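You operate a simulated robot arm through the tools that you are given. There is no shell and no other tool. Be economical: measure what you need, move in short steps, check, and stop when the job is done.

You run a simulated two-armed robot. Do the job below in one go: nothing can be reset, and whatever is moved stays where it is left.

TASK
Take the lid off the blue box on the top of the green table and lay it down there. Take the pack from the top level of the tall shelf and leave it on the upper level of the tall shelf. Put two of the glue sticks from the top of the cream cabinet on the lower level of the tall shelf. Put the blue ink cartridge from the top of the wooden cart on the bench top beside the press. Shut the market drawer. Open the rolls drawer, take the tile from the top of the green chest and leave it in the inside of the rolls drawer, then shut the drawer. Take the red clip on the clear middle of the paste-up desk and put it away on the top of the lilac table. Put the orange thick marker from the clear middle of the paste-up desk on the sample and the green thick marker on the top of the wooden cart. Do these in any order. Set down upright: glue stick, blue ink cartridge, thick marker.

Only the result counts: the job must be done as asked and must still hold three seconds after the hand-in. Knocking over, shifting, dropping, spilling or breaking anything else fails it. A push-on lid holds only when it is set on centred and level and pressed home; a screw cap is set on level and turned clockwise until tight.

THE ROBOT
Two 7-joint arms with two-finger parallel grippers on one trunk, on a base that drives. Base frame: it is fixed to the floor where the robot stands at the start and does not move with it; the origin is under the middle of the robot, x ahead of it, y to its left, z up; the surface under the hand at the start is at about z = 0.72. Units: m, degrees, N and s.
The left shoulder is at the start at [0.07, 0.188, 1.386], the right one opposite. With the tool pointing down near the work surface each hand reaches from about 0.1 to 0.66 m from the robot's upright axis, wherever it stands, measured 20 degrees to its own side. Places, roughly: bench top beside the press [2.3, -4.2, 0.9]; blue box (17x9x8 cm) [0.5, 0.1, 0.7]; blue ink cartridge [-1, -6.25, 1]; glue stick [-3.5, -7.5, 1]; inside of the rolls drawer [-3.3, -5.8, 0.7]; lower level of the tall shelf [-3.4, -8.6, 0.5]; market drawer [-1, -9.1, 0.6]; pack [-3.25, -9, 1.75]; red clip (5x6x2 cm) [2.4, -7.7, 0.8]; rolls drawer [-3.3, -5.8, 0.8]; sample [2.25, -7.75, 0.75]; thick marker [2.25, -7.5, 0.75]; tile [-1.25, -9.5, 1]; top of the lilac table [-2, -4, 0.8]; top of the wooden cart [-1.2, -6.2, 0.8]; upper level of the tall shelf [-3.4, -8.6, 1.3]. Payload 3.91 kg a hand.
Tool frame (each hand has its own): the origin (TCP) lies between the finger pads and is the grasp point; the fingertips stand 0.03 m ahead of it; z points along the fingers, y is the line along which they close. Largest opening 0.11 m; finger width 0.02, thickness 0.01; the body of the gripper, 0.048 by 0.112 m, starts 0.055 m behind the TCP.
Orientation is that of the tool frame in the base frame, as a unit quaternion [x, y, z, w]. With the fingers straight down and closing along the base's y, the tool's x points along the base's -x, its y along +y and its z along -z.

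THE INTERFACE
- The arms move only by the tool apply_moves. It takes "left_commands", "right_commands" or both (then of equal length, played together; a hand with none holds still); each is a list of rows, each a list of 7 numbers: the turn, a rotation vector about the tool's x, y, z in degrees, then the shift along the tool's x, y, z in m, then the closure, from 0 (fully open) to 1 (shut). In form: [[ax, ay, az, x, y, z, grip], ...]. A call has 1 to 20 rows; each row is the pose to reach, as a shift and turn from the pose commanded when the call began, along the tool's axes at that moment. Rows are played at 5 a second. More than 0.05 m and 8.6 degrees between two rows, or a gripper value outside its range, and nothing of the call is played. A pose out of reach is approached as far as the arm can. The call stops where the force on the tool passes 40 N (or 10 N more than at its start, if that is more) or the arm is blocked; 0.2 s more then pass. Each finger travels about 0.072 m/s and halts on what it meets, pressing with about 29 N; the grip force reading is that of the motor and also rises with nothing between the fingers. The clock runs only during rows and for 0.2 s after the last one: add rows that repeat a pose to give the fingers time. The reply holds the time, the measured pose of the TCP, the force on the tool along the base axes, the opening and the grip force, in the units named above and with some noise, with the torque about the TCP (base axes, N m) and any sound that the robot's microphone picked up.
- Cameras (640 x 400 px; columns grow to the right, rows downward): "scene" is now at [0.1325, 0.0078, 1.5766]; the picture's right is [-0.07, -1.00, 0.00], its down [-0.82, 0.05, -0.57] and it looks along [0.57, -0.04, -0.82] (base axes); focal length 260 px, centre (320, 200). "left" rides on the left gripper at [0.072, -0.017, -0.103] in its tool frame; the picture's right is [0.23, 0.97, 0.00], its down [-0.76, 0.18, -0.62] and it looks along [-0.61, 0.14, 0.78] (tool axes); focal length 222 px, centre (320, 200). "right" rides on the right gripper at [0.073, 0.017, -0.103] in its tool frame; the picture's right is [-0.23, 0.97, 0.00], its down [-0.76, -0.18, -0.62] and it looks along [-0.61, -0.14, 0.78] (tool axes); focal length 222 px, centre (320, 200). There is no depth. A picture from a camera that has moved, and an enlarged one, comes with that camera's place and axes in the base frame and with its lens. The place of the scene camera against the robot may be out by one fixed shift of up to 0.025 m in any direction.
- snapshot(camera): a new picture of that camera. It takes no simulated time.
- raise_lower(by): slides the trunk up (or, below 0, down) by that many m; the arms and the scene camera ride with it, the base frame stays. It gives what a move gives, with no picture.
- steer(legs): drives the robot by 1 to 6 legs, each [ahead, turn to the left] in m and degrees, along the robot's own axes; the way and the turn of a leg run together, so that a leg with both is an arc; at most 1.5 m and 180 degrees a leg. The arms and the cameras ride along, it lands a little off, and it stops where it bumps. It gives what a move gives.
- turn_head(pan, tilt): turns the head with the scene camera to pan (to the left, within 86 degrees either way) and tilt (down, from -29 to 69), counted from straight ahead of the robot. It gives what a move gives.
- close_up(camera, box): a new picture of the part [left, top, right, bottom] of that camera's present view, enlarged. It takes no simulated time.
- close_job(): hands the job in; it is judged then, once.

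Work in short steps. Places have to be worked out from the pictures, the camera data and where the tool is seen: move nearer, look again, correct. Check each grasp and each placing, and mend what went wrong. You have 525 turns and 298 pictures in all, those below and enlarged ones among them. Open the grippers and draw the arms clear of the work before you hand the job in, unless the task says otherwise; then end with one line.

The tools are called after "Emit:" by a JSON object that holds its "name" and its "arguments". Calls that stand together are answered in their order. apply_moves: Moves the arms, as the interface text tells. Its arguments: {"type":"object","properties":{"left_commands":{"type":"array"},"right_commands":{"type":"array"}},"required":[]} The other tools are called the same way: raise_lower (by) slides the trunk up or down; steer (legs) drives the base; turn_head (pan, tilt) turns the head that bears the scene camera; snapshot (camera) takes a picture; close_up (camera, box) takes an enlarged picture of a part of a camera's view; close_job () hands the job in.

At the start:

```text
clock: 0.0
left_position: [0.5802, 0.2618, 1.0769]
left_tool_rot: [0.0, 1.0, 0.0, -0.002]
left_ft_force: [-0.2, 0.1, 0.1]
left_wrist_torque: [0.0, -0.02, 0.03]
left_grip_width: 0.1099
left_grip_force: 0.1
right_position: [0.6066, -0.1545, 1.0116]
right_tool_rot: [0.044, 0.999, 0.005, 0.018]
right_ft_force: [85.9, 205.5, -258.1]
right_wrist_torque: [-28.66, -11.88, -19.07]
right_grip_width: 0.1097
right_grip_force: 0.1
trunk travel left (down, up): [-0.896, 0.044]
robot x, y, heading: [-0.0022, -0.0015, 0.1]
head pan, tilt: [-3.7, 55.2]
```

scene: 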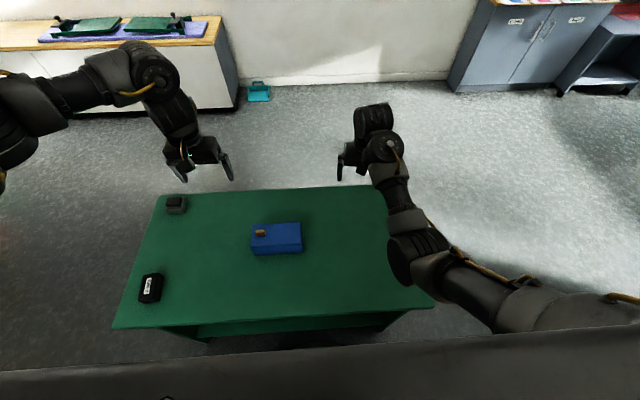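
right: 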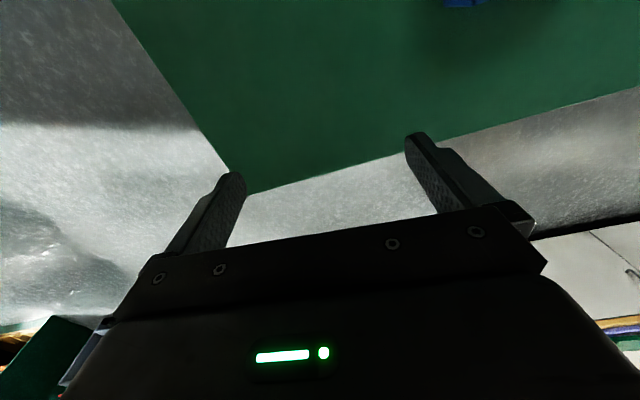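
left: 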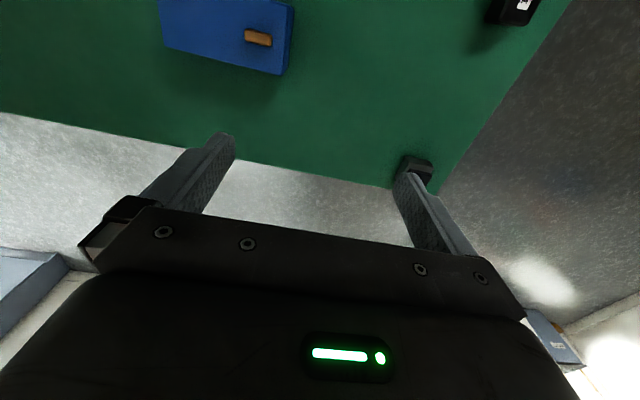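

I start by looking closely at the blue box and its lid.

Emit:
{"name": "close_up", "arguments": {"camera": "scene", "box": [110, 170, 350, 320]}}

Emit:
{"name": "close_up", "arguments": {"camera": "left", "box": [140, 0, 320, 112]}}

```text
2.67 times, centred on (230, 245) of scene
camera zoom: at [0.1325, 0.0078, 1.5766], right [-0.07, -1.0, 0.0], down [-0.82, 0.05, -0.57], along [0.57, -0.04, -0.82], focal length 694 px, centre (560, 80)
```

zoom: 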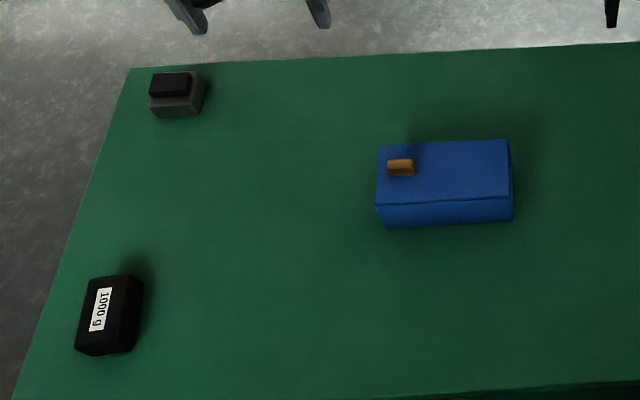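

```text
3.56 times, centred on (230, 56) of left
camera zoom: at [0.5063, 0.244, 1.1794], right [-0.23, 0.97, 0.0], down [0.76, 0.18, 0.62], along [0.61, 0.14, -0.78], focal length 790 px, centre (640, 712)
```

zoom: 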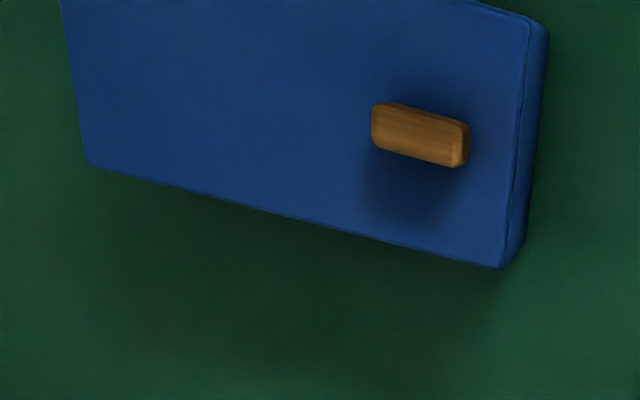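

The box lies along y, with its handle near [0.541, 0.165, 0.81]. I move the left hand above it, and also check whether the right hand's force reading changes when that hand holds still.

Emit:
{"name": "apply_moves", "arguments": {"left_commands": [[0, 0, 0, 0.01, -0.025, 0.04, 0], [0, 0, 0, 0.02, -0.05, 0.08, 0], [0, 0, 0, 0.03, -0.075, 0.12, 0], [0, 0, 0, 0.039, -0.097, 0.16, 0], [0, 0, 0, 0.039, -0.097, 0.16, 0]]}}

Emit:
{"name": "close_up", "arguments": {"camera": "left", "box": [160, 0, 480, 200]}}

```text
clock: 1.2
left_position: [0.5364, 0.1667, 0.915]
left_tool_rot: [0.0, 1.0, -0.001, -0.001]
left_ft_force: [-0.3, -0.4, 0.2]
left_wrist_torque: [-0.01, 0.02, 0.0]
left_grip_width: 0.1101
left_grip_force: 0.1
right_position: [0.6086, -0.1539, 1.0101]
right_tool_rot: [0.047, 0.999, 0.005, 0.02]
right_ft_force: [17.8, 72.2, -61.9]
right_wrist_torque: [-9.94, -3.28, -6.7]
right_grip_width: 0.1099
right_grip_force: 0.1
trunk travel left (down, up): [-0.896, 0.044]
robot x, y, heading: [-0.0009, -0.0041, 0.1]
head pan, tilt: [-3.7, 55.2]
```

```text
2.00 times, centred on (320, 100) of left
camera zoom: at [0.4635, 0.1495, 1.0191], right [-0.23, 0.97, 0.0], down [0.76, 0.18, 0.62], along [0.61, 0.14, -0.78], focal length 444 px, centre (320, 400)
```

zoom: 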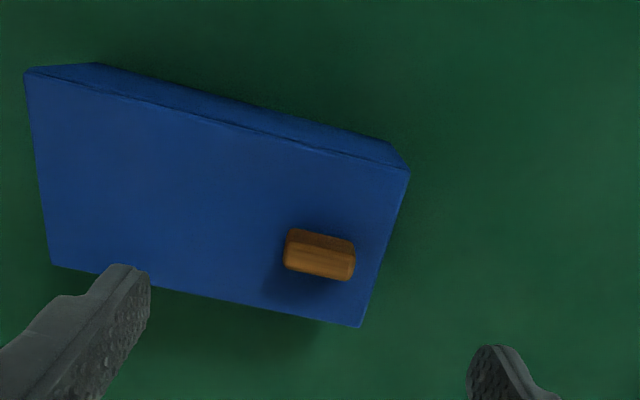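

The handle is almost exactly under the TCP, at about [0.540, 0.167]. I go down to grip height and close.

Emit:
{"name": "apply_moves", "arguments": {"left_commands": [[0, 0, 0, -0.003, 0, 0.03, 0], [0, 0, 0, -0.003, 0, 0.06, 0.2], [0, 0, 0, -0.003, 0, 0.081, 0.3], [0, 0, 0, -0.003, 0, 0.081, 0.7], [0, 0, 0, -0.003, 0, 0.081, 1], [0, 0, 0, -0.003, 0, 0.081, 1]]}}

Emit:
{"name": "snapshot", "arguments": {"camera": "left"}}

```text
clock: 2.6
left_position: [0.5424, 0.1634, 0.8343]
left_tool_rot: [0.0, 1.0, 0.0, -0.001]
left_ft_force: [0.3, 1.3, -0.2]
left_wrist_torque: [0.04, -0.13, 0.06]
left_grip_width: 0.0332
left_grip_force: 28.8
right_position: [0.6068, -0.1545, 1.0101]
right_tool_rot: [0.049, 0.999, 0.005, 0.02]
right_ft_force: [14.9, 76.6, -59.1]
right_wrist_torque: [-10.18, -3.32, -6.91]
right_grip_width: 0.11
right_grip_force: 0.0
trunk travel left (down, up): [-0.896, 0.044]
robot x, y, heading: [0.0023, 0.0003, -0.2]
head pan, tilt: [-3.7, 55.2]
```

```text
291 pictures are left
camera left: at [0.47, 0.1454, 0.9382], right [-0.23, 0.97, 0.0], down [0.76, 0.18, 0.62], along [0.61, 0.14, -0.78], focal length 222 px, centre (320, 200)
```

left: 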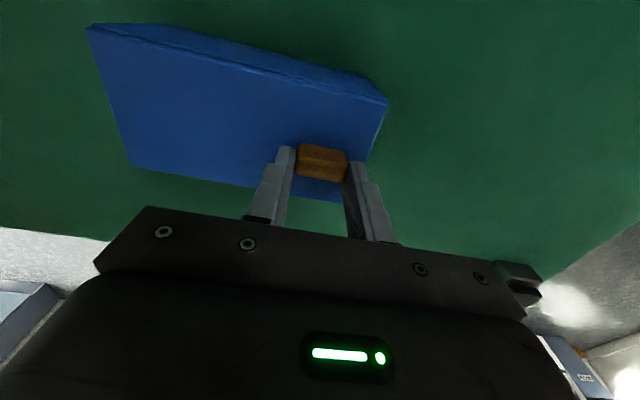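

Handle gripped at 33 mm. I lift straight up slowly.

Emit:
{"name": "apply_moves", "arguments": {"left_commands": [[0, 0, 0, 0, 0, -0.005, 1], [0, 0, 0, 0, 0, -0.01, 1], [0, 0, 0, 0, 0, -0.015, 1], [0, 0, 0, 0, 0, -0.02, 1], [0, 0, 0, 0, 0, -0.03, 1], [0, 0, 0, 0, 0, -0.045, 1], [0, 0, 0, 0, 0, -0.06, 1], [0, 0, 0, 0, 0, -0.08, 1]]}}

Emit:
{"name": "snapshot", "arguments": {"camera": "scene"}}

```text
clock: 4.4
left_position: [0.5406, 0.1624, 0.9154]
left_tool_rot: [0.0, 1.0, 0.0, -0.001]
left_ft_force: [-0.8, -0.6, -0.8]
left_wrist_torque: [0.0, 0.01, 0.04]
left_grip_width: 0.0
left_grip_force: 28.9
right_position: [0.6077, -0.1541, 1.0109]
right_tool_rot: [0.049, 0.999, 0.006, 0.02]
right_ft_force: [14.6, 76.0, -58.2]
right_wrist_torque: [-10.23, -3.24, -6.97]
right_grip_width: 0.1103
right_grip_force: 0.1
trunk travel left (down, up): [-0.896, 0.044]
robot x, y, heading: [-0.0024, 0.0019, -0.3]
head pan, tilt: [-3.7, 55.2]
```

```text
290 pictures are left
camera scene: at [0.1321, 0.0076, 1.5765], right [-0.07, -1.0, 0.0], down [-0.82, 0.05, -0.57], along [0.57, -0.04, -0.82], focal length 260 px, centre (320, 200)
```

scene: 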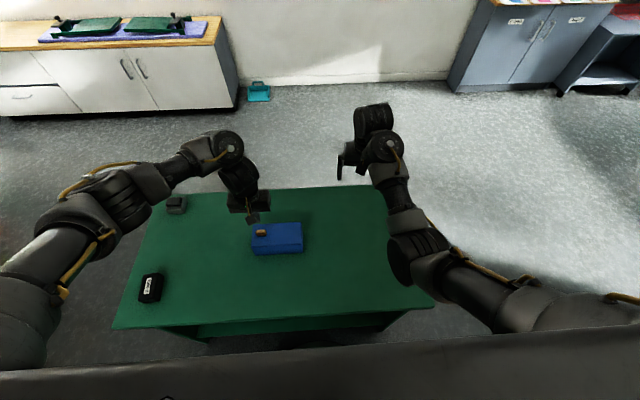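

The fingers slipped off because the grip was too shallow. I go deeper until the fingertips just touch the lid, then grip again.

Emit:
{"name": "apply_moves", "arguments": {"left_commands": [[0, 0, 0, 0, 0, 0, 0.4], [0, 0, 0, 0, 0.002, 0, 0.4], [0, 0, 0, 0, 0.002, 0.04, 0.4], [0, 0, 0, 0, 0.002, 0.075, 0.4], [0, 0, 0, 0, 0.002, 0.08, 0.4], [0, 0, 0, 0, 0.002, 0.083, 0.4], [0, 0, 0, 0, 0.002, 0.086, 0.4], [0, 0, 0, 0, 0.002, 0.089, 0.4], [0, 0, 0, 0, 0.002, 0.092, 0.4], [0, 0, 0, 0, 0.002, 0.095, 0.4]]}}

Emit:
{"name": "close_up", "arguments": {"camera": "left", "box": [200, 80, 440, 230]}}

```text
clock: 6.6
left_position: [0.5437, 0.1663, 0.8247]
left_tool_rot: [0.0, 1.0, -0.002, 0.003]
left_ft_force: [-11.0, 5.0, 25.8]
left_wrist_torque: [-0.78, 0.4, -0.41]
left_grip_width: 0.0649
left_grip_force: 0.1
right_position: [0.604, -0.1529, 1.0134]
right_tool_rot: [0.049, 0.999, 0.006, 0.022]
right_ft_force: [4.7, 21.4, -13.9]
right_wrist_torque: [-2.89, -0.52, -2.02]
right_grip_width: 0.11
right_grip_force: 0.0
trunk travel left (down, up): [-0.896, 0.044]
robot x, y, heading: [0.0007, -0.0003, 0.0]
head pan, tilt: [-3.7, 55.2]
stopped in row 10 (left hand): the force on the tool passed its limit at 40 N (the readings are from after the stop); the commanded pose is now the measured one
```

```text
2.67 times, centred on (320, 155) of left
camera zoom: at [0.4697, 0.149, 0.9289], right [-0.23, 0.97, -0.01], down [0.76, 0.18, 0.63], along [0.61, 0.14, -0.78], focal length 592 px, centre (320, 320)
```

zoom: 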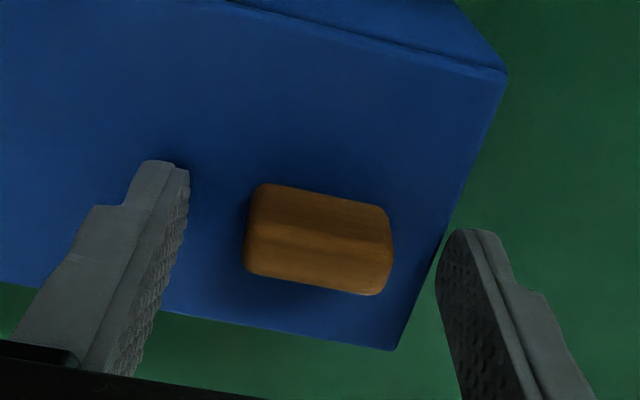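

The tips touch the lid at TCP z of about 0.826. I back off 1 mm and close, then pull.

Emit:
{"name": "apply_moves", "arguments": {"left_commands": [[0, 0, 0, 0.002, 0, -0.002, 0.4], [0, 0, 0, 0.002, 0, -0.002, 0.7], [0, 0, 0, 0.002, 0, -0.002, 1], [0, 0, 0, 0.002, 0, -0.002, 1], [0, 0, 0, 0.002, 0, -0.002, 1]]}}

Emit:
{"name": "apply_moves", "arguments": {"left_commands": [[0, 0, 0, 0, 0, -0.002, 1], [0, 0, 0, 0, 0, -0.004, 1], [0, 0, 0, 0, 0, -0.006, 1], [0, 0, 0, 0, 0, -0.008, 1]]}}

Emit:
{"name": "snapshot", "arguments": {"camera": "left"}}

```text
clock: 7.3
left_position: [0.5447, 0.1649, 0.8272]
left_tool_rot: [-0.002, 1.0, -0.001, 0.005]
left_ft_force: [0.9, -1.3, 1.7]
left_wrist_torque: [0.17, 0.01, -0.01]
left_grip_width: 0.0363
left_grip_force: 7.7
right_position: [0.6073, -0.1529, 1.0115]
right_tool_rot: [0.051, 0.998, 0.006, 0.021]
right_ft_force: [2.7, 12.1, -7.7]
right_wrist_torque: [-1.58, -0.36, -1.07]
right_grip_width: 0.1101
right_grip_force: 0.1
trunk travel left (down, up): [-0.896, 0.044]
robot x, y, heading: [0.0024, 0.0009, 0.0]
head pan, tilt: [-3.7, 55.2]
stopped in row 3 (right hand): the force on the tool passed its limit at 41 N (the readings are from after the stop); the commanded pose is now the measured one
```

```text
clock: 8.3
left_position: [0.5436, 0.1662, 0.8339]
left_tool_rot: [-0.001, 1.0, -0.001, 0.003]
left_ft_force: [-0.3, -0.8, -2.2]
left_wrist_torque: [0.09, -0.04, -0.01]
left_grip_width: 0.0328
left_grip_force: 28.8
right_position: [0.6084, -0.1532, 1.0109]
right_tool_rot: [0.05, 0.999, 0.006, 0.021]
right_ft_force: [5.8, 22.1, -16.4]
right_wrist_torque: [-2.98, -0.75, -2.0]
right_grip_width: 0.1101
right_grip_force: 0.1
trunk travel left (down, up): [-0.896, 0.044]
robot x, y, heading: [-0.0007, -0.0037, 0.2]
head pan, tilt: [-3.7, 55.2]
```

```text
288 pictures are left
camera left: at [0.4699, 0.1495, 0.9368], right [-0.23, 0.97, 0.0], down [0.76, 0.18, 0.63], along [0.61, 0.14, -0.78], focal length 222 px, centre (320, 200)
```

left: 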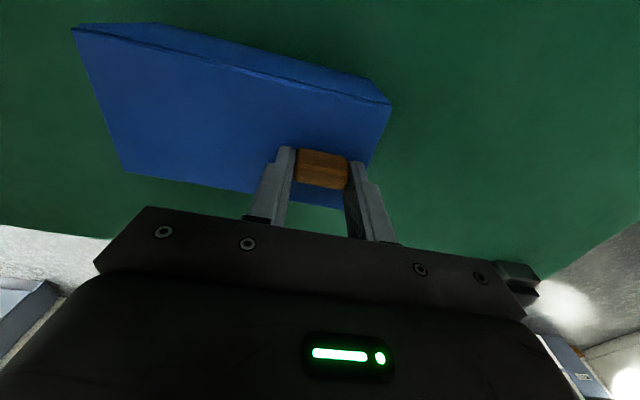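

The handle is still held after 7 mm of lift and the lid seems to have risen. I continue slowly.

Emit:
{"name": "apply_moves", "arguments": {"left_commands": [[0, 0, 0, 0, 0, -0.005, 1], [0, 0, 0, 0, 0, -0.01, 1], [0, 0, 0, 0, 0, -0.02, 1], [0, 0, 0, 0, 0, -0.03, 1], [0, 0, 0, 0, 0, -0.04, 1]]}}

Emit:
{"name": "snapshot", "arguments": {"camera": "left"}}

Emit:
{"name": "close_up", "arguments": {"camera": "scene", "box": [160, 150, 480, 350]}}

```text
clock: 9.5
left_position: [0.545, 0.1675, 0.8733]
left_tool_rot: [-0.002, 1.0, -0.001, 0.003]
left_ft_force: [0.4, -0.2, -1.4]
left_wrist_torque: [0.09, -0.01, 0.02]
left_grip_width: 0.0328
left_grip_force: 28.6
right_position: [0.6078, -0.154, 1.0106]
right_tool_rot: [0.049, 0.999, 0.006, 0.02]
right_ft_force: [5.9, 25.9, -18.9]
right_wrist_torque: [-3.47, -1.07, -2.35]
right_grip_width: 0.1101
right_grip_force: 0.0
trunk travel left (down, up): [-0.896, 0.044]
robot x, y, heading: [-0.0011, 0.0027, 0.4]
head pan, tilt: [-3.7, 55.2]
```

```text
287 pictures are left
camera left: at [0.4718, 0.1491, 0.9761], right [-0.23, 0.97, 0.0], down [0.76, 0.18, 0.63], along [0.61, 0.14, -0.78], focal length 222 px, centre (320, 200)
```

left: 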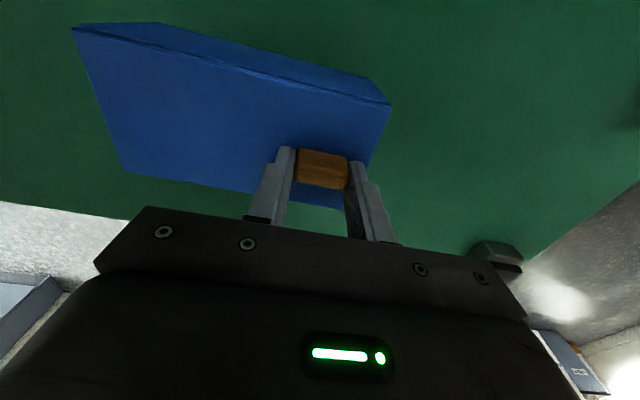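

```text
2.00 times, centred on (320, 250) of scene
camera zoom: at [0.1327, 0.008, 1.5765], right [-0.06, -1.0, 0.0], down [-0.82, 0.05, -0.57], along [0.57, -0.04, -0.82], focal length 521 px, centre (320, 100)
```

zoom: 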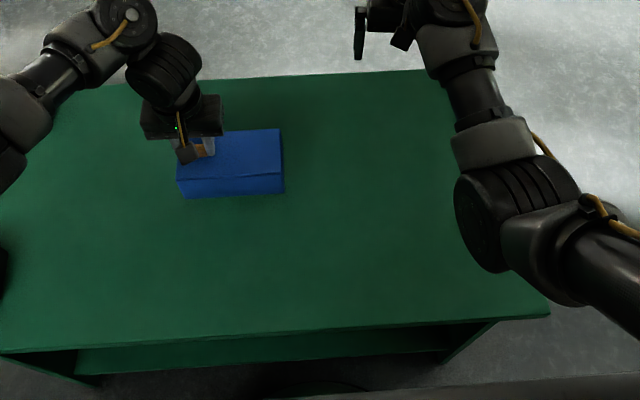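

The whole box came up with the lid, so it needs a second hand to hold the body. I set it back down where it was, keeping hold of the handle.

Emit:
{"name": "apply_moves", "arguments": {"left_commands": [[0, 0, 0, 0, 0, 0.02, 1], [0, 0, 0, 0, 0, 0.035, 1], [0, 0, 0, 0, 0, 0.042, 1], [0, 0, 0, 0, 0, 0.046, 1], [0, 0, 0, 0, 0, 0.047, 1]]}}

Emit:
{"name": "apply_moves", "arguments": {"right_commands": [[0, 0, 0, 0, -0.01, -0.01, 0], [0, 0, 0, 0, -0.03, -0.02, 0], [0, 0, 0, 0.02, -0.06, -0.03, 0], [0, 0, 0, 0.04, -0.09, -0.03, 0]]}}

Emit:
{"name": "snapshot", "arguments": {"camera": "scene"}}

```text
clock: 10.7
left_position: [0.545, 0.1665, 0.8256]
left_tool_rot: [-0.002, 1.0, -0.001, 0.004]
left_ft_force: [0.5, -0.1, 3.4]
left_wrist_torque: [-0.06, -0.17, 0.1]
left_grip_width: 0.0327
left_grip_force: 29.1
right_position: [0.6072, -0.1541, 1.0103]
right_tool_rot: [0.049, 0.999, 0.006, 0.02]
right_ft_force: [5.7, 26.1, -19.7]
right_wrist_torque: [-3.55, -1.14, -2.41]
right_grip_width: 0.11
right_grip_force: 0.2
trunk travel left (down, up): [-0.896, 0.044]
robot x, y, heading: [-0.0001, 0.001, -0.2]
head pan, tilt: [-3.7, 55.2]
```

```text
clock: 10.9
left_position: [0.5443, 0.1667, 0.8267]
left_tool_rot: [-0.002, 1.0, 0.0, 0.004]
left_ft_force: [0.1, 0.1, 1.1]
left_wrist_torque: [0.05, -0.08, -0.02]
left_grip_width: 0.033
left_grip_force: 28.8
right_position: [0.6078, -0.1533, 1.0126]
right_tool_rot: [0.051, 0.998, 0.006, 0.024]
right_ft_force: [3.1, 13.9, -8.7]
right_wrist_torque: [-1.75, -0.37, -1.25]
right_grip_width: 0.1099
right_grip_force: 0.1
trunk travel left (down, up): [-0.896, 0.044]
robot x, y, heading: [0.0011, -0.001, 0.1]
head pan, tilt: [-3.7, 55.2]
stopped in row 1 (right hand): the force on the tool passed its limit at 64 N (the readings are from after the stop); the commanded pose is now the measured one
```

```text
285 pictures are left
camera scene: at [0.132, 0.0079, 1.5766], right [-0.06, -1.0, 0.0], down [-0.82, 0.05, -0.57], along [0.57, -0.04, -0.82], focal length 260 px, centre (320, 200)
```

scene: 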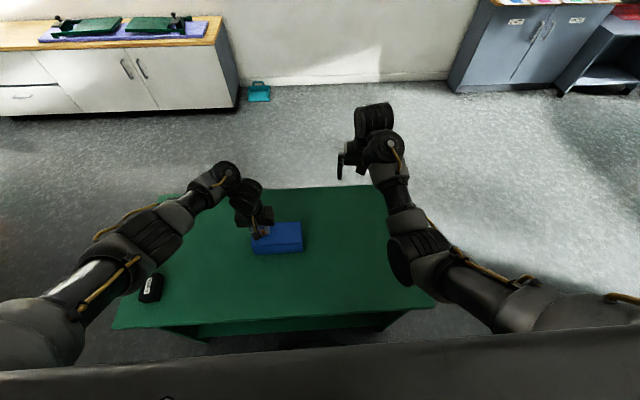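

The right gripper appears to press against its own forearm, with the force along +y and −z. I move it along that push, down and towards +y, to relieve it.

Emit:
{"name": "apply_moves", "arguments": {"right_commands": [[0, 0, 0, 0, 0.01, 0.01, 0], [0, 0, 0, 0, 0.02, 0.02, 0], [0, 0, 0, 0.0, 0.03, 0.03, 0]]}}

```text
clock: 11.7
left_position: [0.5447, 0.1673, 0.8273]
left_tool_rot: [-0.001, 1.0, -0.001, 0.005]
left_ft_force: [0.5, -0.4, 3.2]
left_wrist_torque: [0.11, -0.07, 0.06]
left_grip_width: 0.033
left_grip_force: 29.1
right_position: [0.6132, -0.1238, 0.983]
right_tool_rot: [0.05, 0.998, 0.007, 0.022]
right_ft_force: [0.3, 0.9, 1.0]
right_wrist_torque: [-0.01, 0.01, -0.01]
right_grip_width: 0.1098
right_grip_force: 0.0
trunk travel left (down, up): [-0.896, 0.044]
robot x, y, heading: [-0.0035, 0.0004, 0.2]
head pan, tilt: [-3.7, 55.2]
```

The right arm is free now. I rotate the right hand so it points along +y with the camera up, to hold the box body from its right end. First half of the turn now.

Emit:
{"name": "apply_moves", "arguments": {"right_commands": [[-4.9, 4.9, 4.9, 0.005, -0.005, 0.0, 0], [-9.8, 9.8, 9.8, 0.01, -0.01, 0.0, 0], [-14.7, 14.7, 14.7, 0.015, -0.015, 0, 0], [-19.6, 19.6, 19.6, 0.02, -0.02, 0, 0], [-24.5, 24.5, 24.5, 0.025, -0.025, 0, 0], [-29.4, 29.4, 29.4, 0.03, -0.03, 0, 0], [-34.3, 34.3, 34.3, 0.035, -0.035, 0, 0]]}}

Emit:
{"name": "snapshot", "arguments": {"camera": "scene"}}

```text
clock: 12.5
left_position: [0.5458, 0.1666, 0.8271]
left_tool_rot: [-0.002, 1.0, -0.001, 0.004]
left_ft_force: [0.1, -0.4, 1.3]
left_wrist_torque: [0.08, 0.01, -0.03]
left_grip_width: 0.0327
left_grip_force: 29.4
right_position: [0.6002, -0.1365, 0.9812]
right_tool_rot: [0.155, 0.978, 0.119, -0.074]
right_ft_force: [2.9, 8.2, -2.5]
right_wrist_torque: [-1.26, 0.41, -0.56]
right_grip_width: 0.1099
right_grip_force: 0.1
trunk travel left (down, up): [-0.896, 0.044]
robot x, y, heading: [-0.0017, -0.0013, -0.1]
head pan, tilt: [-3.7, 55.2]
stopped in row 3 (right hand): the force on the tool passed its limit at 66 N (the readings are from after the stop); the commanded pose is now the measured one
```

```text
284 pictures are left
camera scene: at [0.1321, 0.0078, 1.5766], right [-0.06, -1.0, 0.0], down [-0.82, 0.05, -0.57], along [0.57, -0.04, -0.82], focal length 260 px, centre (320, 200)
```

scene: 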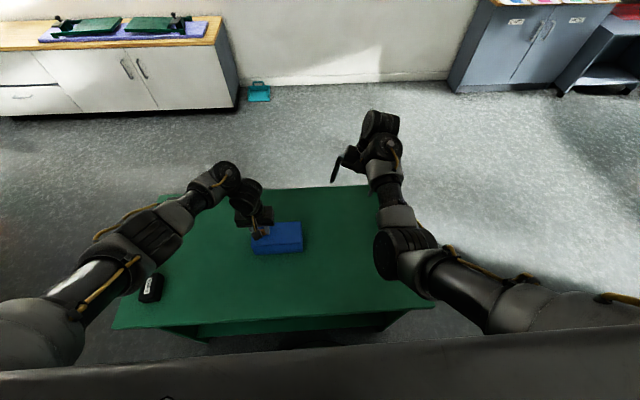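

The gripper fouls its own forearm in this folded pose. I back off slightly in +y and lower the hand, so the wrist unfolds before I turn it.

Emit:
{"name": "apply_moves", "arguments": {"right_commands": [[0, 0, 0, 0.003, 0.01, 0.003, 0], [0, 0, 0, 0.0, 0.01, 0.025, 0], [0, 0, 0, -0.005, 0.007, 0.05, 0], [0, 0, 0, -0.01, 0.003, 0.075, 0], [0, 0, 0, -0.015, -0.003, 0.1, 0]]}}

Emit:
{"name": "snapshot", "arguments": {"camera": "scene"}}

```text
clock: 13.7
left_position: [0.5452, 0.1662, 0.8267]
left_tool_rot: [-0.002, 1.0, 0.0, 0.004]
left_ft_force: [-0.6, 0.1, 1.5]
left_wrist_torque: [0.06, 0.01, -0.01]
left_grip_width: 0.0329
left_grip_force: 28.9
right_position: [0.605, -0.1199, 0.8801]
right_tool_rot: [0.154, 0.978, 0.12, -0.075]
right_ft_force: [0.1, -0.4, -0.9]
right_wrist_torque: [-0.03, 0.0, -0.02]
right_grip_width: 0.1102
right_grip_force: 0.0
trunk travel left (down, up): [-0.896, 0.044]
robot x, y, heading: [0.0006, 0.0003, 0.1]
head pan, tilt: [-3.7, 55.2]
```

```text
283 pictures are left
camera scene: at [0.1323, 0.0077, 1.5766], right [-0.06, -1.0, 0.0], down [-0.82, 0.05, -0.57], along [0.57, -0.04, -0.82], focal length 260 px, centre (320, 200)
```

scene: 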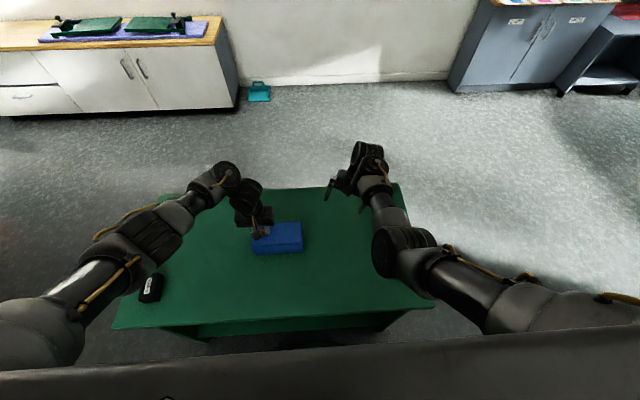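

Free again. I continue the turn in place for half of the remaining 97°.

Emit:
{"name": "apply_moves", "arguments": {"right_commands": [[-4.2, 5.07, 4.69, 0, 0, 0, 0], [-8.4, 10.1, 9.4, 0, 0, 0, 0], [-12.6, 15.2, 14.1, 0, 0, 0, 0], [-16.8, 20.3, 18.8, 0, 0, 0, 0], [-21, 25.4, 23.5, 0, 0, 0, 0], [-25.2, 30.4, 28.1, 0, 0, 0, 0]]}}

Emit:
{"name": "snapshot", "arguments": {"camera": "scene"}}

```text
clock: 15.1
left_position: [0.5463, 0.1674, 0.8265]
left_tool_rot: [-0.002, 1.0, -0.001, 0.004]
left_ft_force: [0.6, -1.8, 2.6]
left_wrist_torque: [0.04, 0.12, 0.06]
left_grip_width: 0.033
left_grip_force: 29.0
right_position: [0.5837, -0.1121, 0.9022]
right_tool_rot: [0.358, 0.811, 0.34, -0.315]
right_ft_force: [0.0, 1.1, 0.1]
right_wrist_torque: [-0.03, -0.02, 0.0]
right_grip_width: 0.1101
right_grip_force: 0.0
right hand out of reach, approached as far as the arm can: row 5, 6
trunk travel left (down, up): [-0.896, 0.044]
robot x, y, heading: [0.0021, -0.002, 0.3]
head pan, tilt: [-3.7, 55.2]
```

```text
282 pictures are left
camera scene: at [0.1318, 0.0097, 1.5767], right [-0.06, -1.0, 0.0], down [-0.82, 0.05, -0.57], along [0.57, -0.04, -0.82], focal length 260 px, centre (320, 200)
```

scene: 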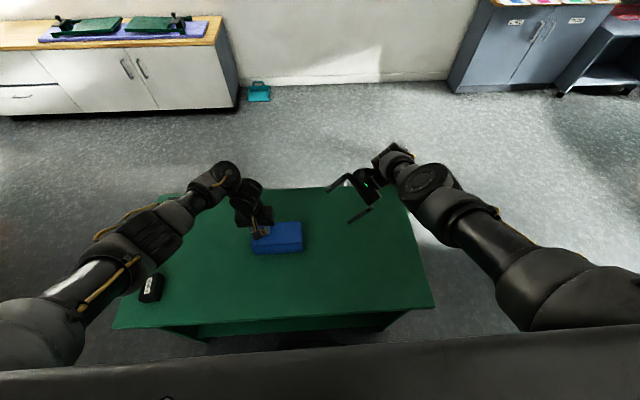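

The arm reconfigured well but is at the edge of its reach, because the shoulders are too high for a level hold. I release the handle, raise both hands, and then lower the trunk.

Emit:
{"name": "apply_moves", "arguments": {"left_commands": [[0, 0, 0, 0, 0, 0, 0.5], [0, 0, 0, 0, 0, -0.02, 0.3], [0, 0, 0, 0, 0, -0.06, 0.3], [0, 0, 0, 0, 0, -0.105, 0.3], [0, 0, 0, 0, 0, -0.15, 0.3], [0, 0, 0, 0, 0, -0.2, 0.3], [0, 0, 0, 0, 0, -0.245, 0.3]], "right_commands": [[0, 0, 0, 0.02, 0.008, -0.015, 0], [0, 0, 0, 0.04, 0.016, -0.03, 0], [0, 0, 0, 0.06, 0.025, -0.045, 0], [0, 0, 0, 0.08, 0.034, -0.06, 0], [0, 0, 0, 0.1, 0.042, -0.076, 0], [0, 0, 0, 0.121, 0.052, -0.092, 0], [0, 0, 0, 0.121, 0.052, -0.092, 0]]}}

```text
clock: 15.7
left_position: [0.5436, 0.1676, 0.848]
left_tool_rot: [-0.002, 1.0, -0.001, 0.002]
left_ft_force: [-0.2, 0.3, 0.7]
left_wrist_torque: [0.02, 0.0, -0.03]
left_grip_width: 0.0769
left_grip_force: 0.1
right_position: [0.5831, -0.115, 0.9535]
right_tool_rot: [0.364, 0.813, 0.33, -0.313]
right_ft_force: [-4.6, 16.1, -22.5]
right_wrist_torque: [-0.89, -0.46, -0.14]
right_grip_width: 0.1102
right_grip_force: 0.0
trunk travel left (down, up): [-0.896, 0.044]
robot x, y, heading: [-0.0001, 0.0002, 0.3]
head pan, tilt: [-3.7, 55.2]
stopped in row 3 (right hand): the force on the tool passed its limit at 145 N (the readings are from after the stop); the commanded pose is now the measured one
```

I relieve the right hand with a small move and raise the left on its own. The right will come down with the trunk in its present shape.

Emit:
{"name": "apply_moves", "arguments": {"right_commands": [[0, 0, 0, 0, 0.004, 0.01, 0], [0, 0, 0, 0, 0.0072, 0.021, 0], [0, 0, 0, 0, 0.0072, 0.021, 0], [0, 0, 0, 0, 0.0072, 0.021, 0], [0, 0, 0, 0, 0.0072, 0.021, 0], [0, 0, 0, 0, 0.0072, 0.021, 0]], "left_commands": [[0, 0, 0, 0, 0, -0.04, 0.3], [0, 0, 0, 0, 0.01, -0.08, 0.3], [0, 0, 0, 0, 0.02, -0.12, 0.3], [0, 0, 0, 0, 0.03, -0.16, 0.3], [0, 0, 0, 0, 0.04, -0.2, 0.3], [0, 0, 0, 0, 0.05, -0.225, 0.3]]}}

Emit:
{"name": "raise_lower", "arguments": {"by": -0.11}}

Emit:
{"name": "snapshot", "arguments": {"camera": "scene"}}

```text
clock: 17.1
left_position: [0.5456, 0.2192, 1.0736]
left_tool_rot: [0.0, 1.0, -0.001, 0.001]
left_ft_force: [-0.6, 0.2, 0.1]
left_wrist_torque: [0.01, 0.01, -0.03]
left_grip_width: 0.077
left_grip_force: 0.0
right_position: [0.5833, -0.0966, 0.9452]
right_tool_rot: [0.365, 0.812, 0.333, -0.312]
right_ft_force: [-0.7, 0.0, -0.2]
right_wrist_torque: [0.0, 0.0, 0.0]
right_grip_width: 0.1101
right_grip_force: 0.1
trunk travel left (down, up): [-0.896, 0.044]
robot x, y, heading: [-0.0008, 0.0001, 0.1]
head pan, tilt: [-3.7, 55.2]
```

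```text
clock: 18.6
left_position: [0.5467, 0.2192, 0.9623]
left_tool_rot: [-0.002, 1.0, -0.001, 0.003]
left_ft_force: [-0.1, 0.8, 0.4]
left_wrist_torque: [-0.04, -0.01, 0.01]
left_grip_width: 0.077
left_grip_force: 0.0
right_position: [0.5837, -0.0945, 0.8349]
right_tool_rot: [0.365, 0.812, 0.332, -0.313]
right_ft_force: [-0.1, 0.6, -0.5]
right_wrist_torque: [0.04, -0.01, -0.02]
right_grip_width: 0.1099
right_grip_force: 0.1
trunk travel left (down, up): [-0.786, 0.154]
robot x, y, heading: [0.0014, 0.0003, 0.2]
head pan, tilt: [-3.7, 55.2]
```

```text
281 pictures are left
camera scene: at [0.1323, 0.008, 1.4666], right [-0.06, -1.0, 0.0], down [-0.82, 0.05, -0.57], along [0.57, -0.04, -0.82], focal length 260 px, centre (320, 200)
```

scene: 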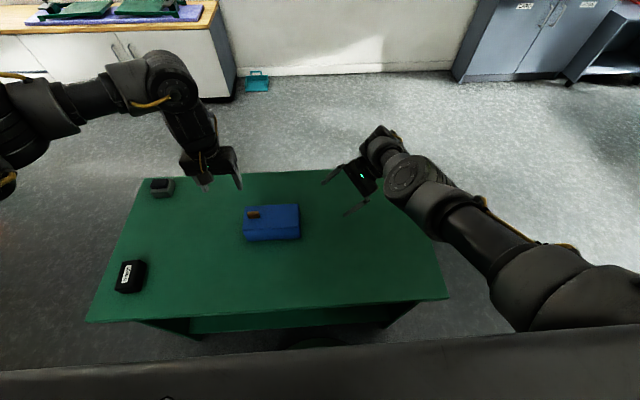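

I finish the right hand's turn to level, pointing along +y, while shifting slightly back in x.

Emit:
{"name": "apply_moves", "arguments": {"right_commands": [[-4.25, 5.26, 4.59, 0.004, -0.005, 0.002, 0], [-8.5, 10.5, 9.2, 0.007, -0.01, 0.004, 0], [-12.7, 15.8, 13.8, 0.011, -0.016, 0.006, 0], [-17, 21, 18.4, 0.015, -0.021, 0.008, 0], [-21.2, 26.3, 23, 0.019, -0.027, 0.01, 0], [-25.5, 31.6, 27.5, 0.0216, -0.032, 0.0108, 0], [-25.5, 31.6, 27.5, 0.0216, -0.032, 0.0108, 0]]}}

Emit:
{"name": "snapshot", "arguments": {"camera": "right"}}

Emit:
{"name": "snapshot", "arguments": {"camera": "scene"}}

```text
clock: 19.2
left_position: [0.5462, 0.2181, 0.9616]
left_tool_rot: [-0.002, 1.0, 0.0, 0.002]
left_ft_force: [0.2, 0.3, -0.2]
left_wrist_torque: [0.0, 0.02, -0.04]
left_grip_width: 0.077
left_grip_force: 0.0
right_position: [0.572, -0.0959, 0.8315]
right_tool_rot: [0.419, 0.724, 0.395, -0.38]
right_ft_force: [2.8, 16.0, -8.9]
right_wrist_torque: [-1.36, 0.55, 0.4]
right_grip_width: 0.11
right_grip_force: 0.1
trunk travel left (down, up): [-0.786, 0.154]
robot x, y, heading: [0.001, -0.0007, -0.3]
head pan, tilt: [-3.7, 55.2]
stopped in row 3 (right hand): the force on the tool passed its limit at 72 N (the readings are from after the stop); the commanded pose is now the measured one
```

```text
280 pictures are left
camera right: at [0.5838, -0.1597, 0.942], right [0.96, 0.26, 0.05], down [0.25, -0.85, -0.47], along [-0.08, 0.46, -0.88], focal length 222 px, centre (320, 200)
```

right: 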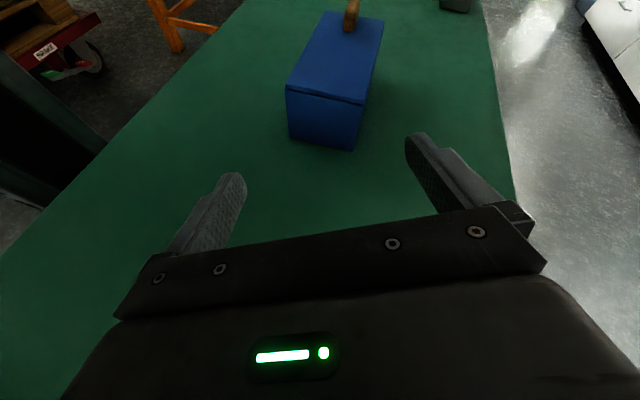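

```text
279 pictures are left
camera scene: at [0.1323, 0.0076, 1.4666], right [-0.06, -1.0, 0.0], down [-0.82, 0.05, -0.57], along [0.57, -0.04, -0.82], focal length 260 px, centre (320, 200)
```

scene: 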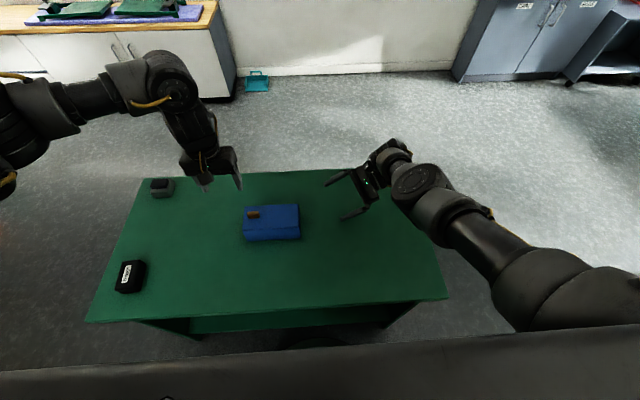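

The right camera shows the lid seam on the box end. The hand already points nearly along +y and is tilted down about 24°, which will do. I move it closer to the box, then level the closing axis along x.

Emit:
{"name": "apply_moves", "arguments": {"right_commands": [[0, 0, 0, -0.001, -0.005, 0.02, 0], [0, 0, 0, -0.002, -0.011, 0.04, 0], [0, 0, 0, -0.0026, -0.0166, 0.0588, 0], [-4.1, -1.2, 7.2, -0.0026, -0.0166, 0.0588, 0], [-8.2, -2.5, 14.4, -0.0026, -0.0166, 0.0588, 0], [-12.2, -3.7, 21.7, -0.0026, -0.0166, 0.0588, 0], [-12.2, -3.7, 21.7, -0.0026, -0.0166, 0.0588, 0]]}}

Emit:
{"name": "snapshot", "arguments": {"camera": "right"}}

Emit:
{"name": "snapshot", "arguments": {"camera": "scene"}}

```text
clock: 20.8
left_position: [0.5477, 0.218, 0.9629]
left_tool_rot: [-0.002, 1.0, 0.0, 0.002]
left_ft_force: [-0.7, 0.0, -0.2]
left_wrist_torque: [0.0, 0.02, -0.04]
left_grip_width: 0.077
left_grip_force: 0.0
right_position: [0.5523, -0.0589, 0.8037]
right_tool_rot: [0.601, 0.598, 0.379, -0.371]
right_ft_force: [-0.4, -0.7, 0.0]
right_wrist_torque: [-0.01, -0.02, 0.0]
right_grip_width: 0.11
right_grip_force: 0.2
trunk travel left (down, up): [-0.786, 0.154]
robot x, y, heading: [0.001, 0.001, 0.3]
head pan, tilt: [-3.7, 55.2]
```

```text
278 pictures are left
camera right: at [0.5669, -0.1201, 0.9153], right [0.97, -0.11, -0.2], down [-0.18, -0.89, -0.41], along [-0.13, 0.44, -0.89], focal length 222 px, centre (320, 200)
```

right: 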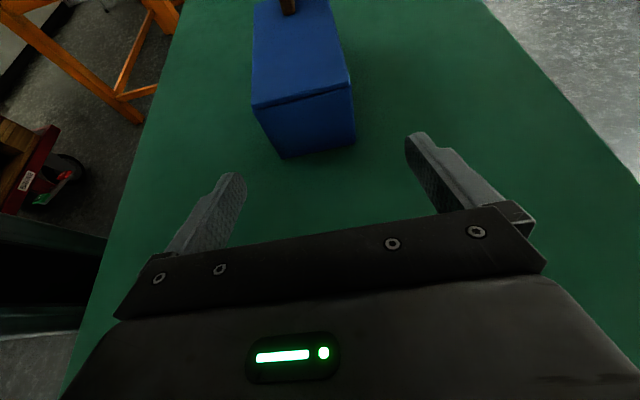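

```text
277 pictures are left
camera scene: at [0.1328, 0.0078, 1.4665], right [-0.06, -1.0, 0.0], down [-0.82, 0.05, -0.57], along [0.57, -0.04, -0.82], focal length 260 px, centre (320, 200)
```

scene: 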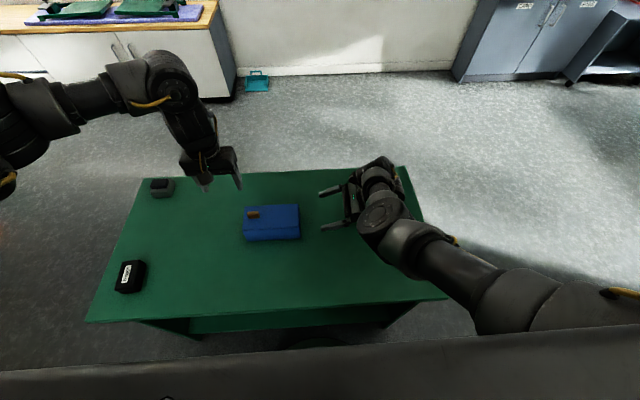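

The pose is clean: closing axis along x, tool tilted 26° down. The box end is at y≈0.039, x 0.505–0.584. I lower the hand and slide in around the box body below the lid seam.

Emit:
{"name": "apply_moves", "arguments": {"right_commands": [[0, 0, 0, -0.0156, -0.0037, 0.027, 0], [0, 0, 0, -0.0312, -0.0075, 0.0541, 0], [0, 0, 0, -0.0215, -0.0075, 0.074, 0], [0, 0, 0, -0.0118, -0.0075, 0.094, 0], [0, 0, 0, -0.002, -0.0075, 0.114, 0], [0, 0, 0, 0.0077, -0.0075, 0.1342, 0], [0, 0, 0, 0.0077, -0.0075, 0.1342, 0]]}}

Emit:
{"name": "snapshot", "arguments": {"camera": "right"}}

```text
clock: 22.6
left_position: [0.5459, 0.2192, 0.9632]
left_tool_rot: [-0.001, 1.0, -0.001, 0.002]
left_ft_force: [-0.1, -0.3, 0.5]
left_wrist_torque: [-0.03, -0.04, 0.02]
left_grip_width: 0.0772
left_grip_force: 0.1
right_position: [0.5492, 0.0463, 0.7456]
right_tool_rot: [0.609, 0.596, 0.376, -0.363]
right_ft_force: [0.1, -0.8, -0.8]
right_wrist_torque: [-0.03, 0.0, 0.02]
right_grip_width: 0.1099
right_grip_force: 0.1
trunk travel left (down, up): [-0.786, 0.154]
robot x, y, heading: [-0.001, -0.0026, 0.2]
head pan, tilt: [-3.7, 55.2]
stopped in row 7 (right hand): the arm was blocked; the commanded pose is now the measured one
```

```text
276 pictures are left
camera right: at [0.5641, -0.0127, 0.8574], right [0.97, -0.13, -0.2], down [-0.2, -0.9, -0.4], along [-0.13, 0.42, -0.9], focal length 222 px, centre (320, 200)
```

right: 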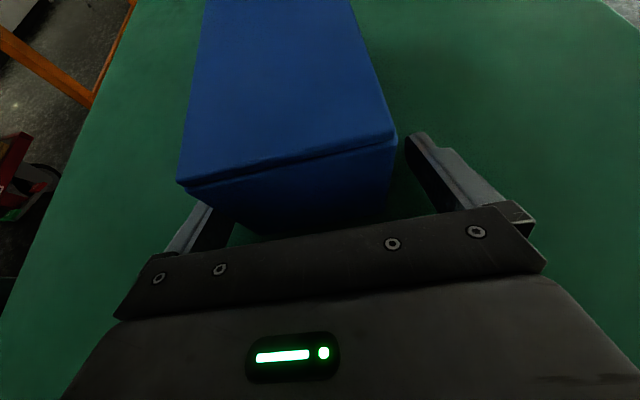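

The box is between the fingers with about 4 cm of overlap, which is enough. I close the right gripper on the body.

Emit:
{"name": "apply_moves", "arguments": {"right_commands": [[0, 0, 0, 0.002, -0.003, 0, 0], [0, 0, 0, 0.002, -0.003, 0, 0.3], [0, 0, 0, 0.002, -0.003, 0, 0.6], [0, 0, 0, 0.002, -0.003, 0, 1], [0, 0, 0, 0.002, -0.003, 0, 1], [0, 0, 0, 0.002, -0.003, 0, 1]]}}

Emit:
{"name": "snapshot", "arguments": {"camera": "right"}}

Emit:
{"name": "close_up", "arguments": {"camera": "left", "box": [0, 0, 480, 300]}}

```text
clock: 24.0
left_position: [0.5468, 0.2195, 0.9633]
left_tool_rot: [-0.002, 1.0, -0.001, 0.003]
left_ft_force: [0.0, -0.2, -0.6]
left_wrist_torque: [0.03, -0.01, 0.0]
left_grip_width: 0.0772
left_grip_force: 0.0
right_position: [0.5511, 0.0353, 0.7451]
right_tool_rot: [0.615, 0.595, 0.376, -0.357]
right_ft_force: [2.0, -1.7, 5.5]
right_wrist_torque: [0.15, 0.04, 0.12]
right_grip_width: 0.0877
right_grip_force: 29.2
trunk travel left (down, up): [-0.786, 0.154]
robot x, y, heading: [0.0034, 0.0017, 0.2]
head pan, tilt: [-3.7, 55.2]
```

```text
275 pictures are left
camera right: at [0.5646, -0.0234, 0.8575], right [0.97, -0.14, -0.19], down [-0.21, -0.9, -0.39], along [-0.12, 0.42, -0.9], focal length 222 px, centre (320, 200)
```

right: 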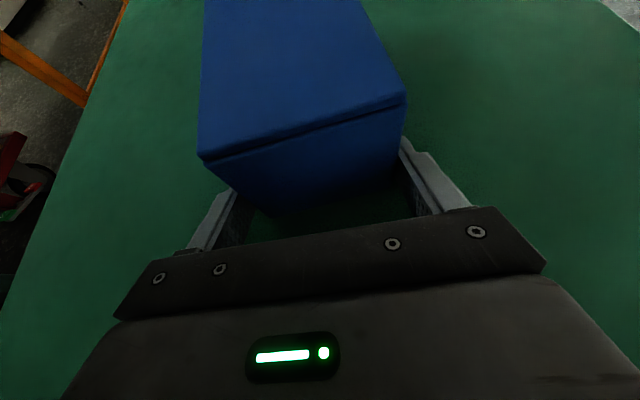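

```text
1.33 times, centred on (240, 150) of left
camera zoom: at [0.4731, 0.2019, 1.0661], right [-0.23, 0.97, 0.0], down [0.76, 0.18, 0.63], along [0.61, 0.14, -0.78], focal length 296 px, centre (427, 267)
```

zoom: 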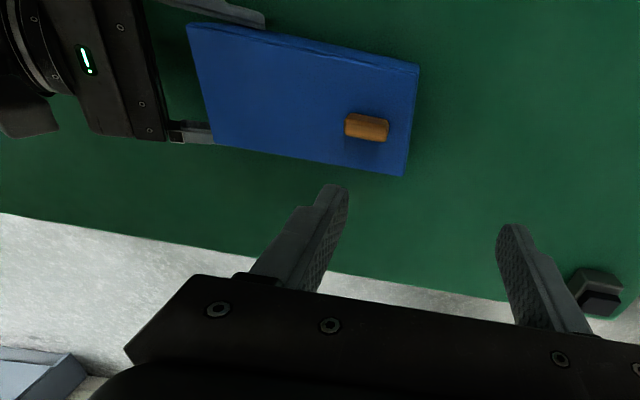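

The box body is held at 88 mm. I bring the left hand back onto the handle and grip it low.

Emit:
{"name": "apply_moves", "arguments": {"left_commands": [[0, 0, 0, 0.001, -0.026, 0.02, 0.4], [0, 0, 0, 0.003, -0.051, 0.04, 0.4], [0, 0, 0, 0.003, -0.051, 0.08, 0.4], [0, 0, 0, 0.003, -0.051, 0.12, 0.4], [0, 0, 0, 0.003, -0.051, 0.1345, 0.4], [0, 0, 0, 0.003, -0.051, 0.1345, 0.7], [0, 0, 0, 0.003, -0.051, 0.1345, 1], [0, 0, 0, 0.003, -0.051, 0.1345, 1], [0, 0, 0, 0.003, -0.051, 0.1345, 1]]}}

Emit:
{"name": "close_up", "arguments": {"camera": "left", "box": [80, 0, 480, 250]}}

```text
clock: 26.0
left_position: [0.5422, 0.1674, 0.8284]
left_tool_rot: [-0.003, 1.0, -0.001, 0.004]
left_ft_force: [1.7, 8.0, 0.2]
left_wrist_torque: [0.27, -0.1, 0.26]
left_grip_width: 0.0327
left_grip_force: 28.7
right_position: [0.5512, 0.0345, 0.7437]
right_tool_rot: [0.614, 0.594, 0.376, -0.357]
right_ft_force: [-0.6, -6.6, 9.3]
right_wrist_torque: [0.23, 0.21, 0.13]
right_grip_width: 0.0876
right_grip_force: 28.9
trunk travel left (down, up): [-0.786, 0.154]
robot x, y, heading: [0.0002, -0.0, 0.2]
head pan, tilt: [-3.7, 55.2]
heard: snap
```

```text
1.60 times, centred on (280, 125) of left
camera zoom: at [0.4686, 0.15, 0.9322], right [-0.23, 0.97, 0.0], down [0.76, 0.18, 0.63], along [0.61, 0.14, -0.78], focal length 355 px, centre (384, 320)
```

zoom: 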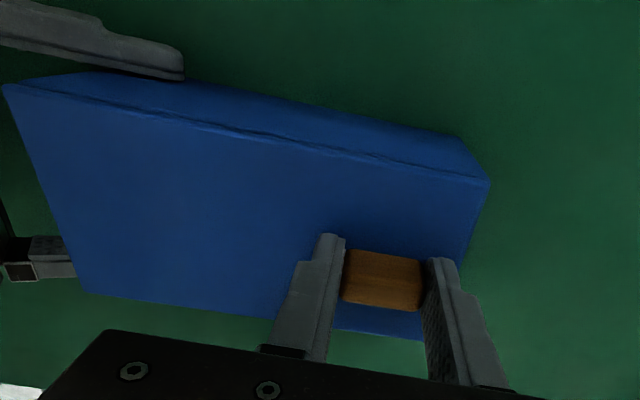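

I heard a "snap", perhaps the lid clicking. Now I pull the handle straight up slowly while the right hand holds the body.

Emit:
{"name": "apply_moves", "arguments": {"left_commands": [[0, 0, 0, 0, 0, -0.002, 1], [0, 0, 0, 0, 0, -0.004, 1], [0, 0, 0, 0, 0, -0.007, 1], [0, 0, 0, 0, 0, -0.01, 1], [0, 0, 0, 0, 0, -0.014, 1], [0, 0, 0, 0, 0, -0.018, 1], [0, 0, 0, 0, 0, -0.024, 1]]}}

Emit:
{"name": "close_up", "arguments": {"camera": "right", "box": [120, 0, 520, 250]}}

```text
clock: 27.6
left_position: [0.5442, 0.1671, 0.8533]
left_tool_rot: [-0.001, 1.0, -0.001, 0.003]
left_ft_force: [0.7, 0.2, -0.5]
left_wrist_torque: [0.0, 0.04, -0.01]
left_grip_width: 0.033
left_grip_force: 29.0
right_position: [0.5501, 0.0335, 0.7439]
right_tool_rot: [0.615, 0.594, 0.376, -0.357]
right_ft_force: [-0.3, -1.4, 6.5]
right_wrist_torque: [0.14, 0.3, 0.18]
right_grip_width: 0.0875
right_grip_force: 29.0
trunk travel left (down, up): [-0.786, 0.154]
robot x, y, heading: [0.0055, -0.0005, 0.2]
head pan, tilt: [-3.7, 55.2]
```

```text
1.60 times, centred on (320, 125) of right
camera zoom: at [0.5642, -0.0235, 0.8573], right [0.97, -0.14, -0.19], down [-0.21, -0.9, -0.39], along [-0.12, 0.42, -0.9], focal length 355 px, centre (320, 320)
```

zoom: 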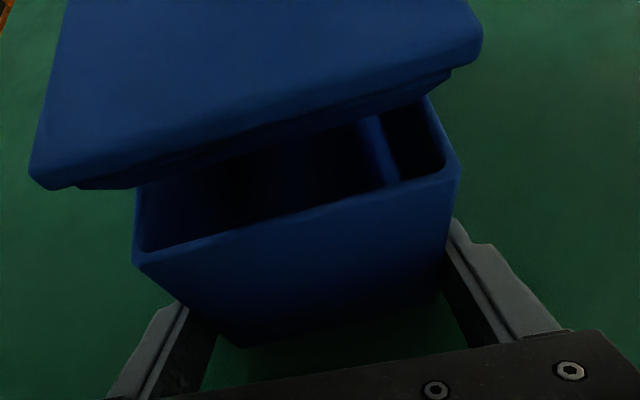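

The lid is off cleanly. I lift it clear and carry it towards the robot, to the free area at x≈0.40.

Emit:
{"name": "apply_moves", "arguments": {"left_commands": [[0, 0, 0, 0, 0, -0.03, 1], [0, 0, 0, 0, 0, -0.06, 1], [0, 0, 0, 0.03, 0, -0.07, 1], [0, 0, 0, 0.065, 0.01, -0.07, 1], [0, 0, 0, 0.1, 0.02, -0.07, 1], [0, 0, 0, 0.135, 0.03, -0.07, 1], [0, 0, 0, 0.145, 0.03, -0.04, 1], [0, 0, 0, 0.145, 0.03, 0.0, 1], [0, 0, 0, 0.145, 0.03, 0.04, 1], [0, 0, 0, 0.145, 0.03, 0.06, 1]]}}

Emit:
{"name": "snapshot", "arguments": {"camera": "left"}}

Emit:
{"name": "snapshot", "arguments": {"camera": "scene"}}

```text
clock: 29.8
left_position: [0.3997, 0.1977, 0.7934]
left_tool_rot: [-0.002, 1.0, -0.001, 0.003]
left_ft_force: [0.2, -0.5, -0.2]
left_wrist_torque: [0.0, 0.02, 0.03]
left_grip_width: 0.0331
left_grip_force: 29.3
left hand out of reach, approached as far as the arm can: row 5, 6, 7, 8
right_position: [0.5512, 0.0355, 0.7438]
right_tool_rot: [0.615, 0.595, 0.376, -0.357]
right_ft_force: [-1.0, 1.4, 5.3]
right_wrist_torque: [0.24, 0.3, 0.12]
right_grip_width: 0.087
right_grip_force: 29.2
trunk travel left (down, up): [-0.786, 0.154]
robot x, y, heading: [-0.001, 0.0028, 0.2]
head pan, tilt: [-3.7, 55.2]
```

```text
271 pictures are left
camera left: at [0.3249, 0.1799, 0.8962], right [-0.23, 0.97, 0.0], down [0.76, 0.18, 0.63], along [0.61, 0.14, -0.78], focal length 222 px, centre (320, 200)
```

left: 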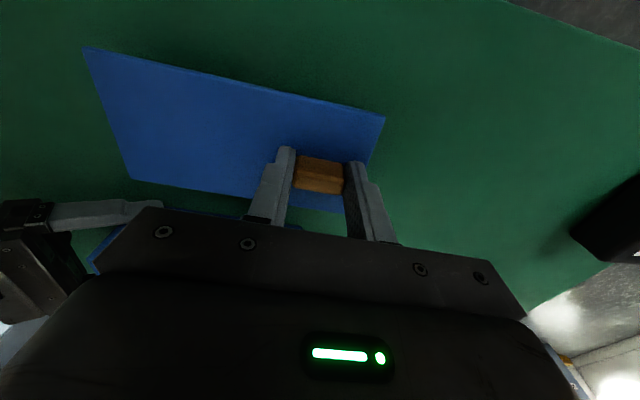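

```text
270 pictures are left
camera scene: at [0.1318, 0.0082, 1.4667], right [-0.06, -1.0, 0.0], down [-0.82, 0.05, -0.57], along [0.57, -0.04, -0.82], focal length 260 px, centre (320, 200)
```

scene: 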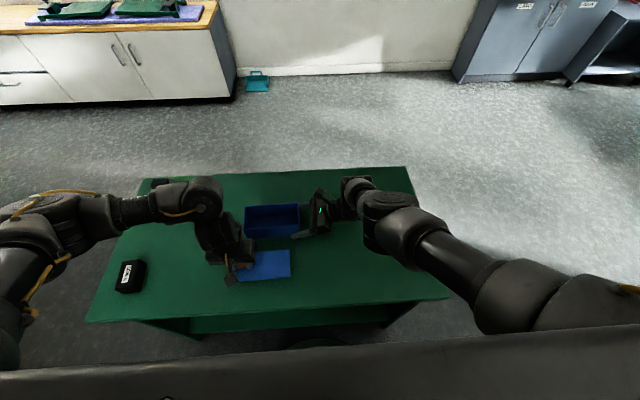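

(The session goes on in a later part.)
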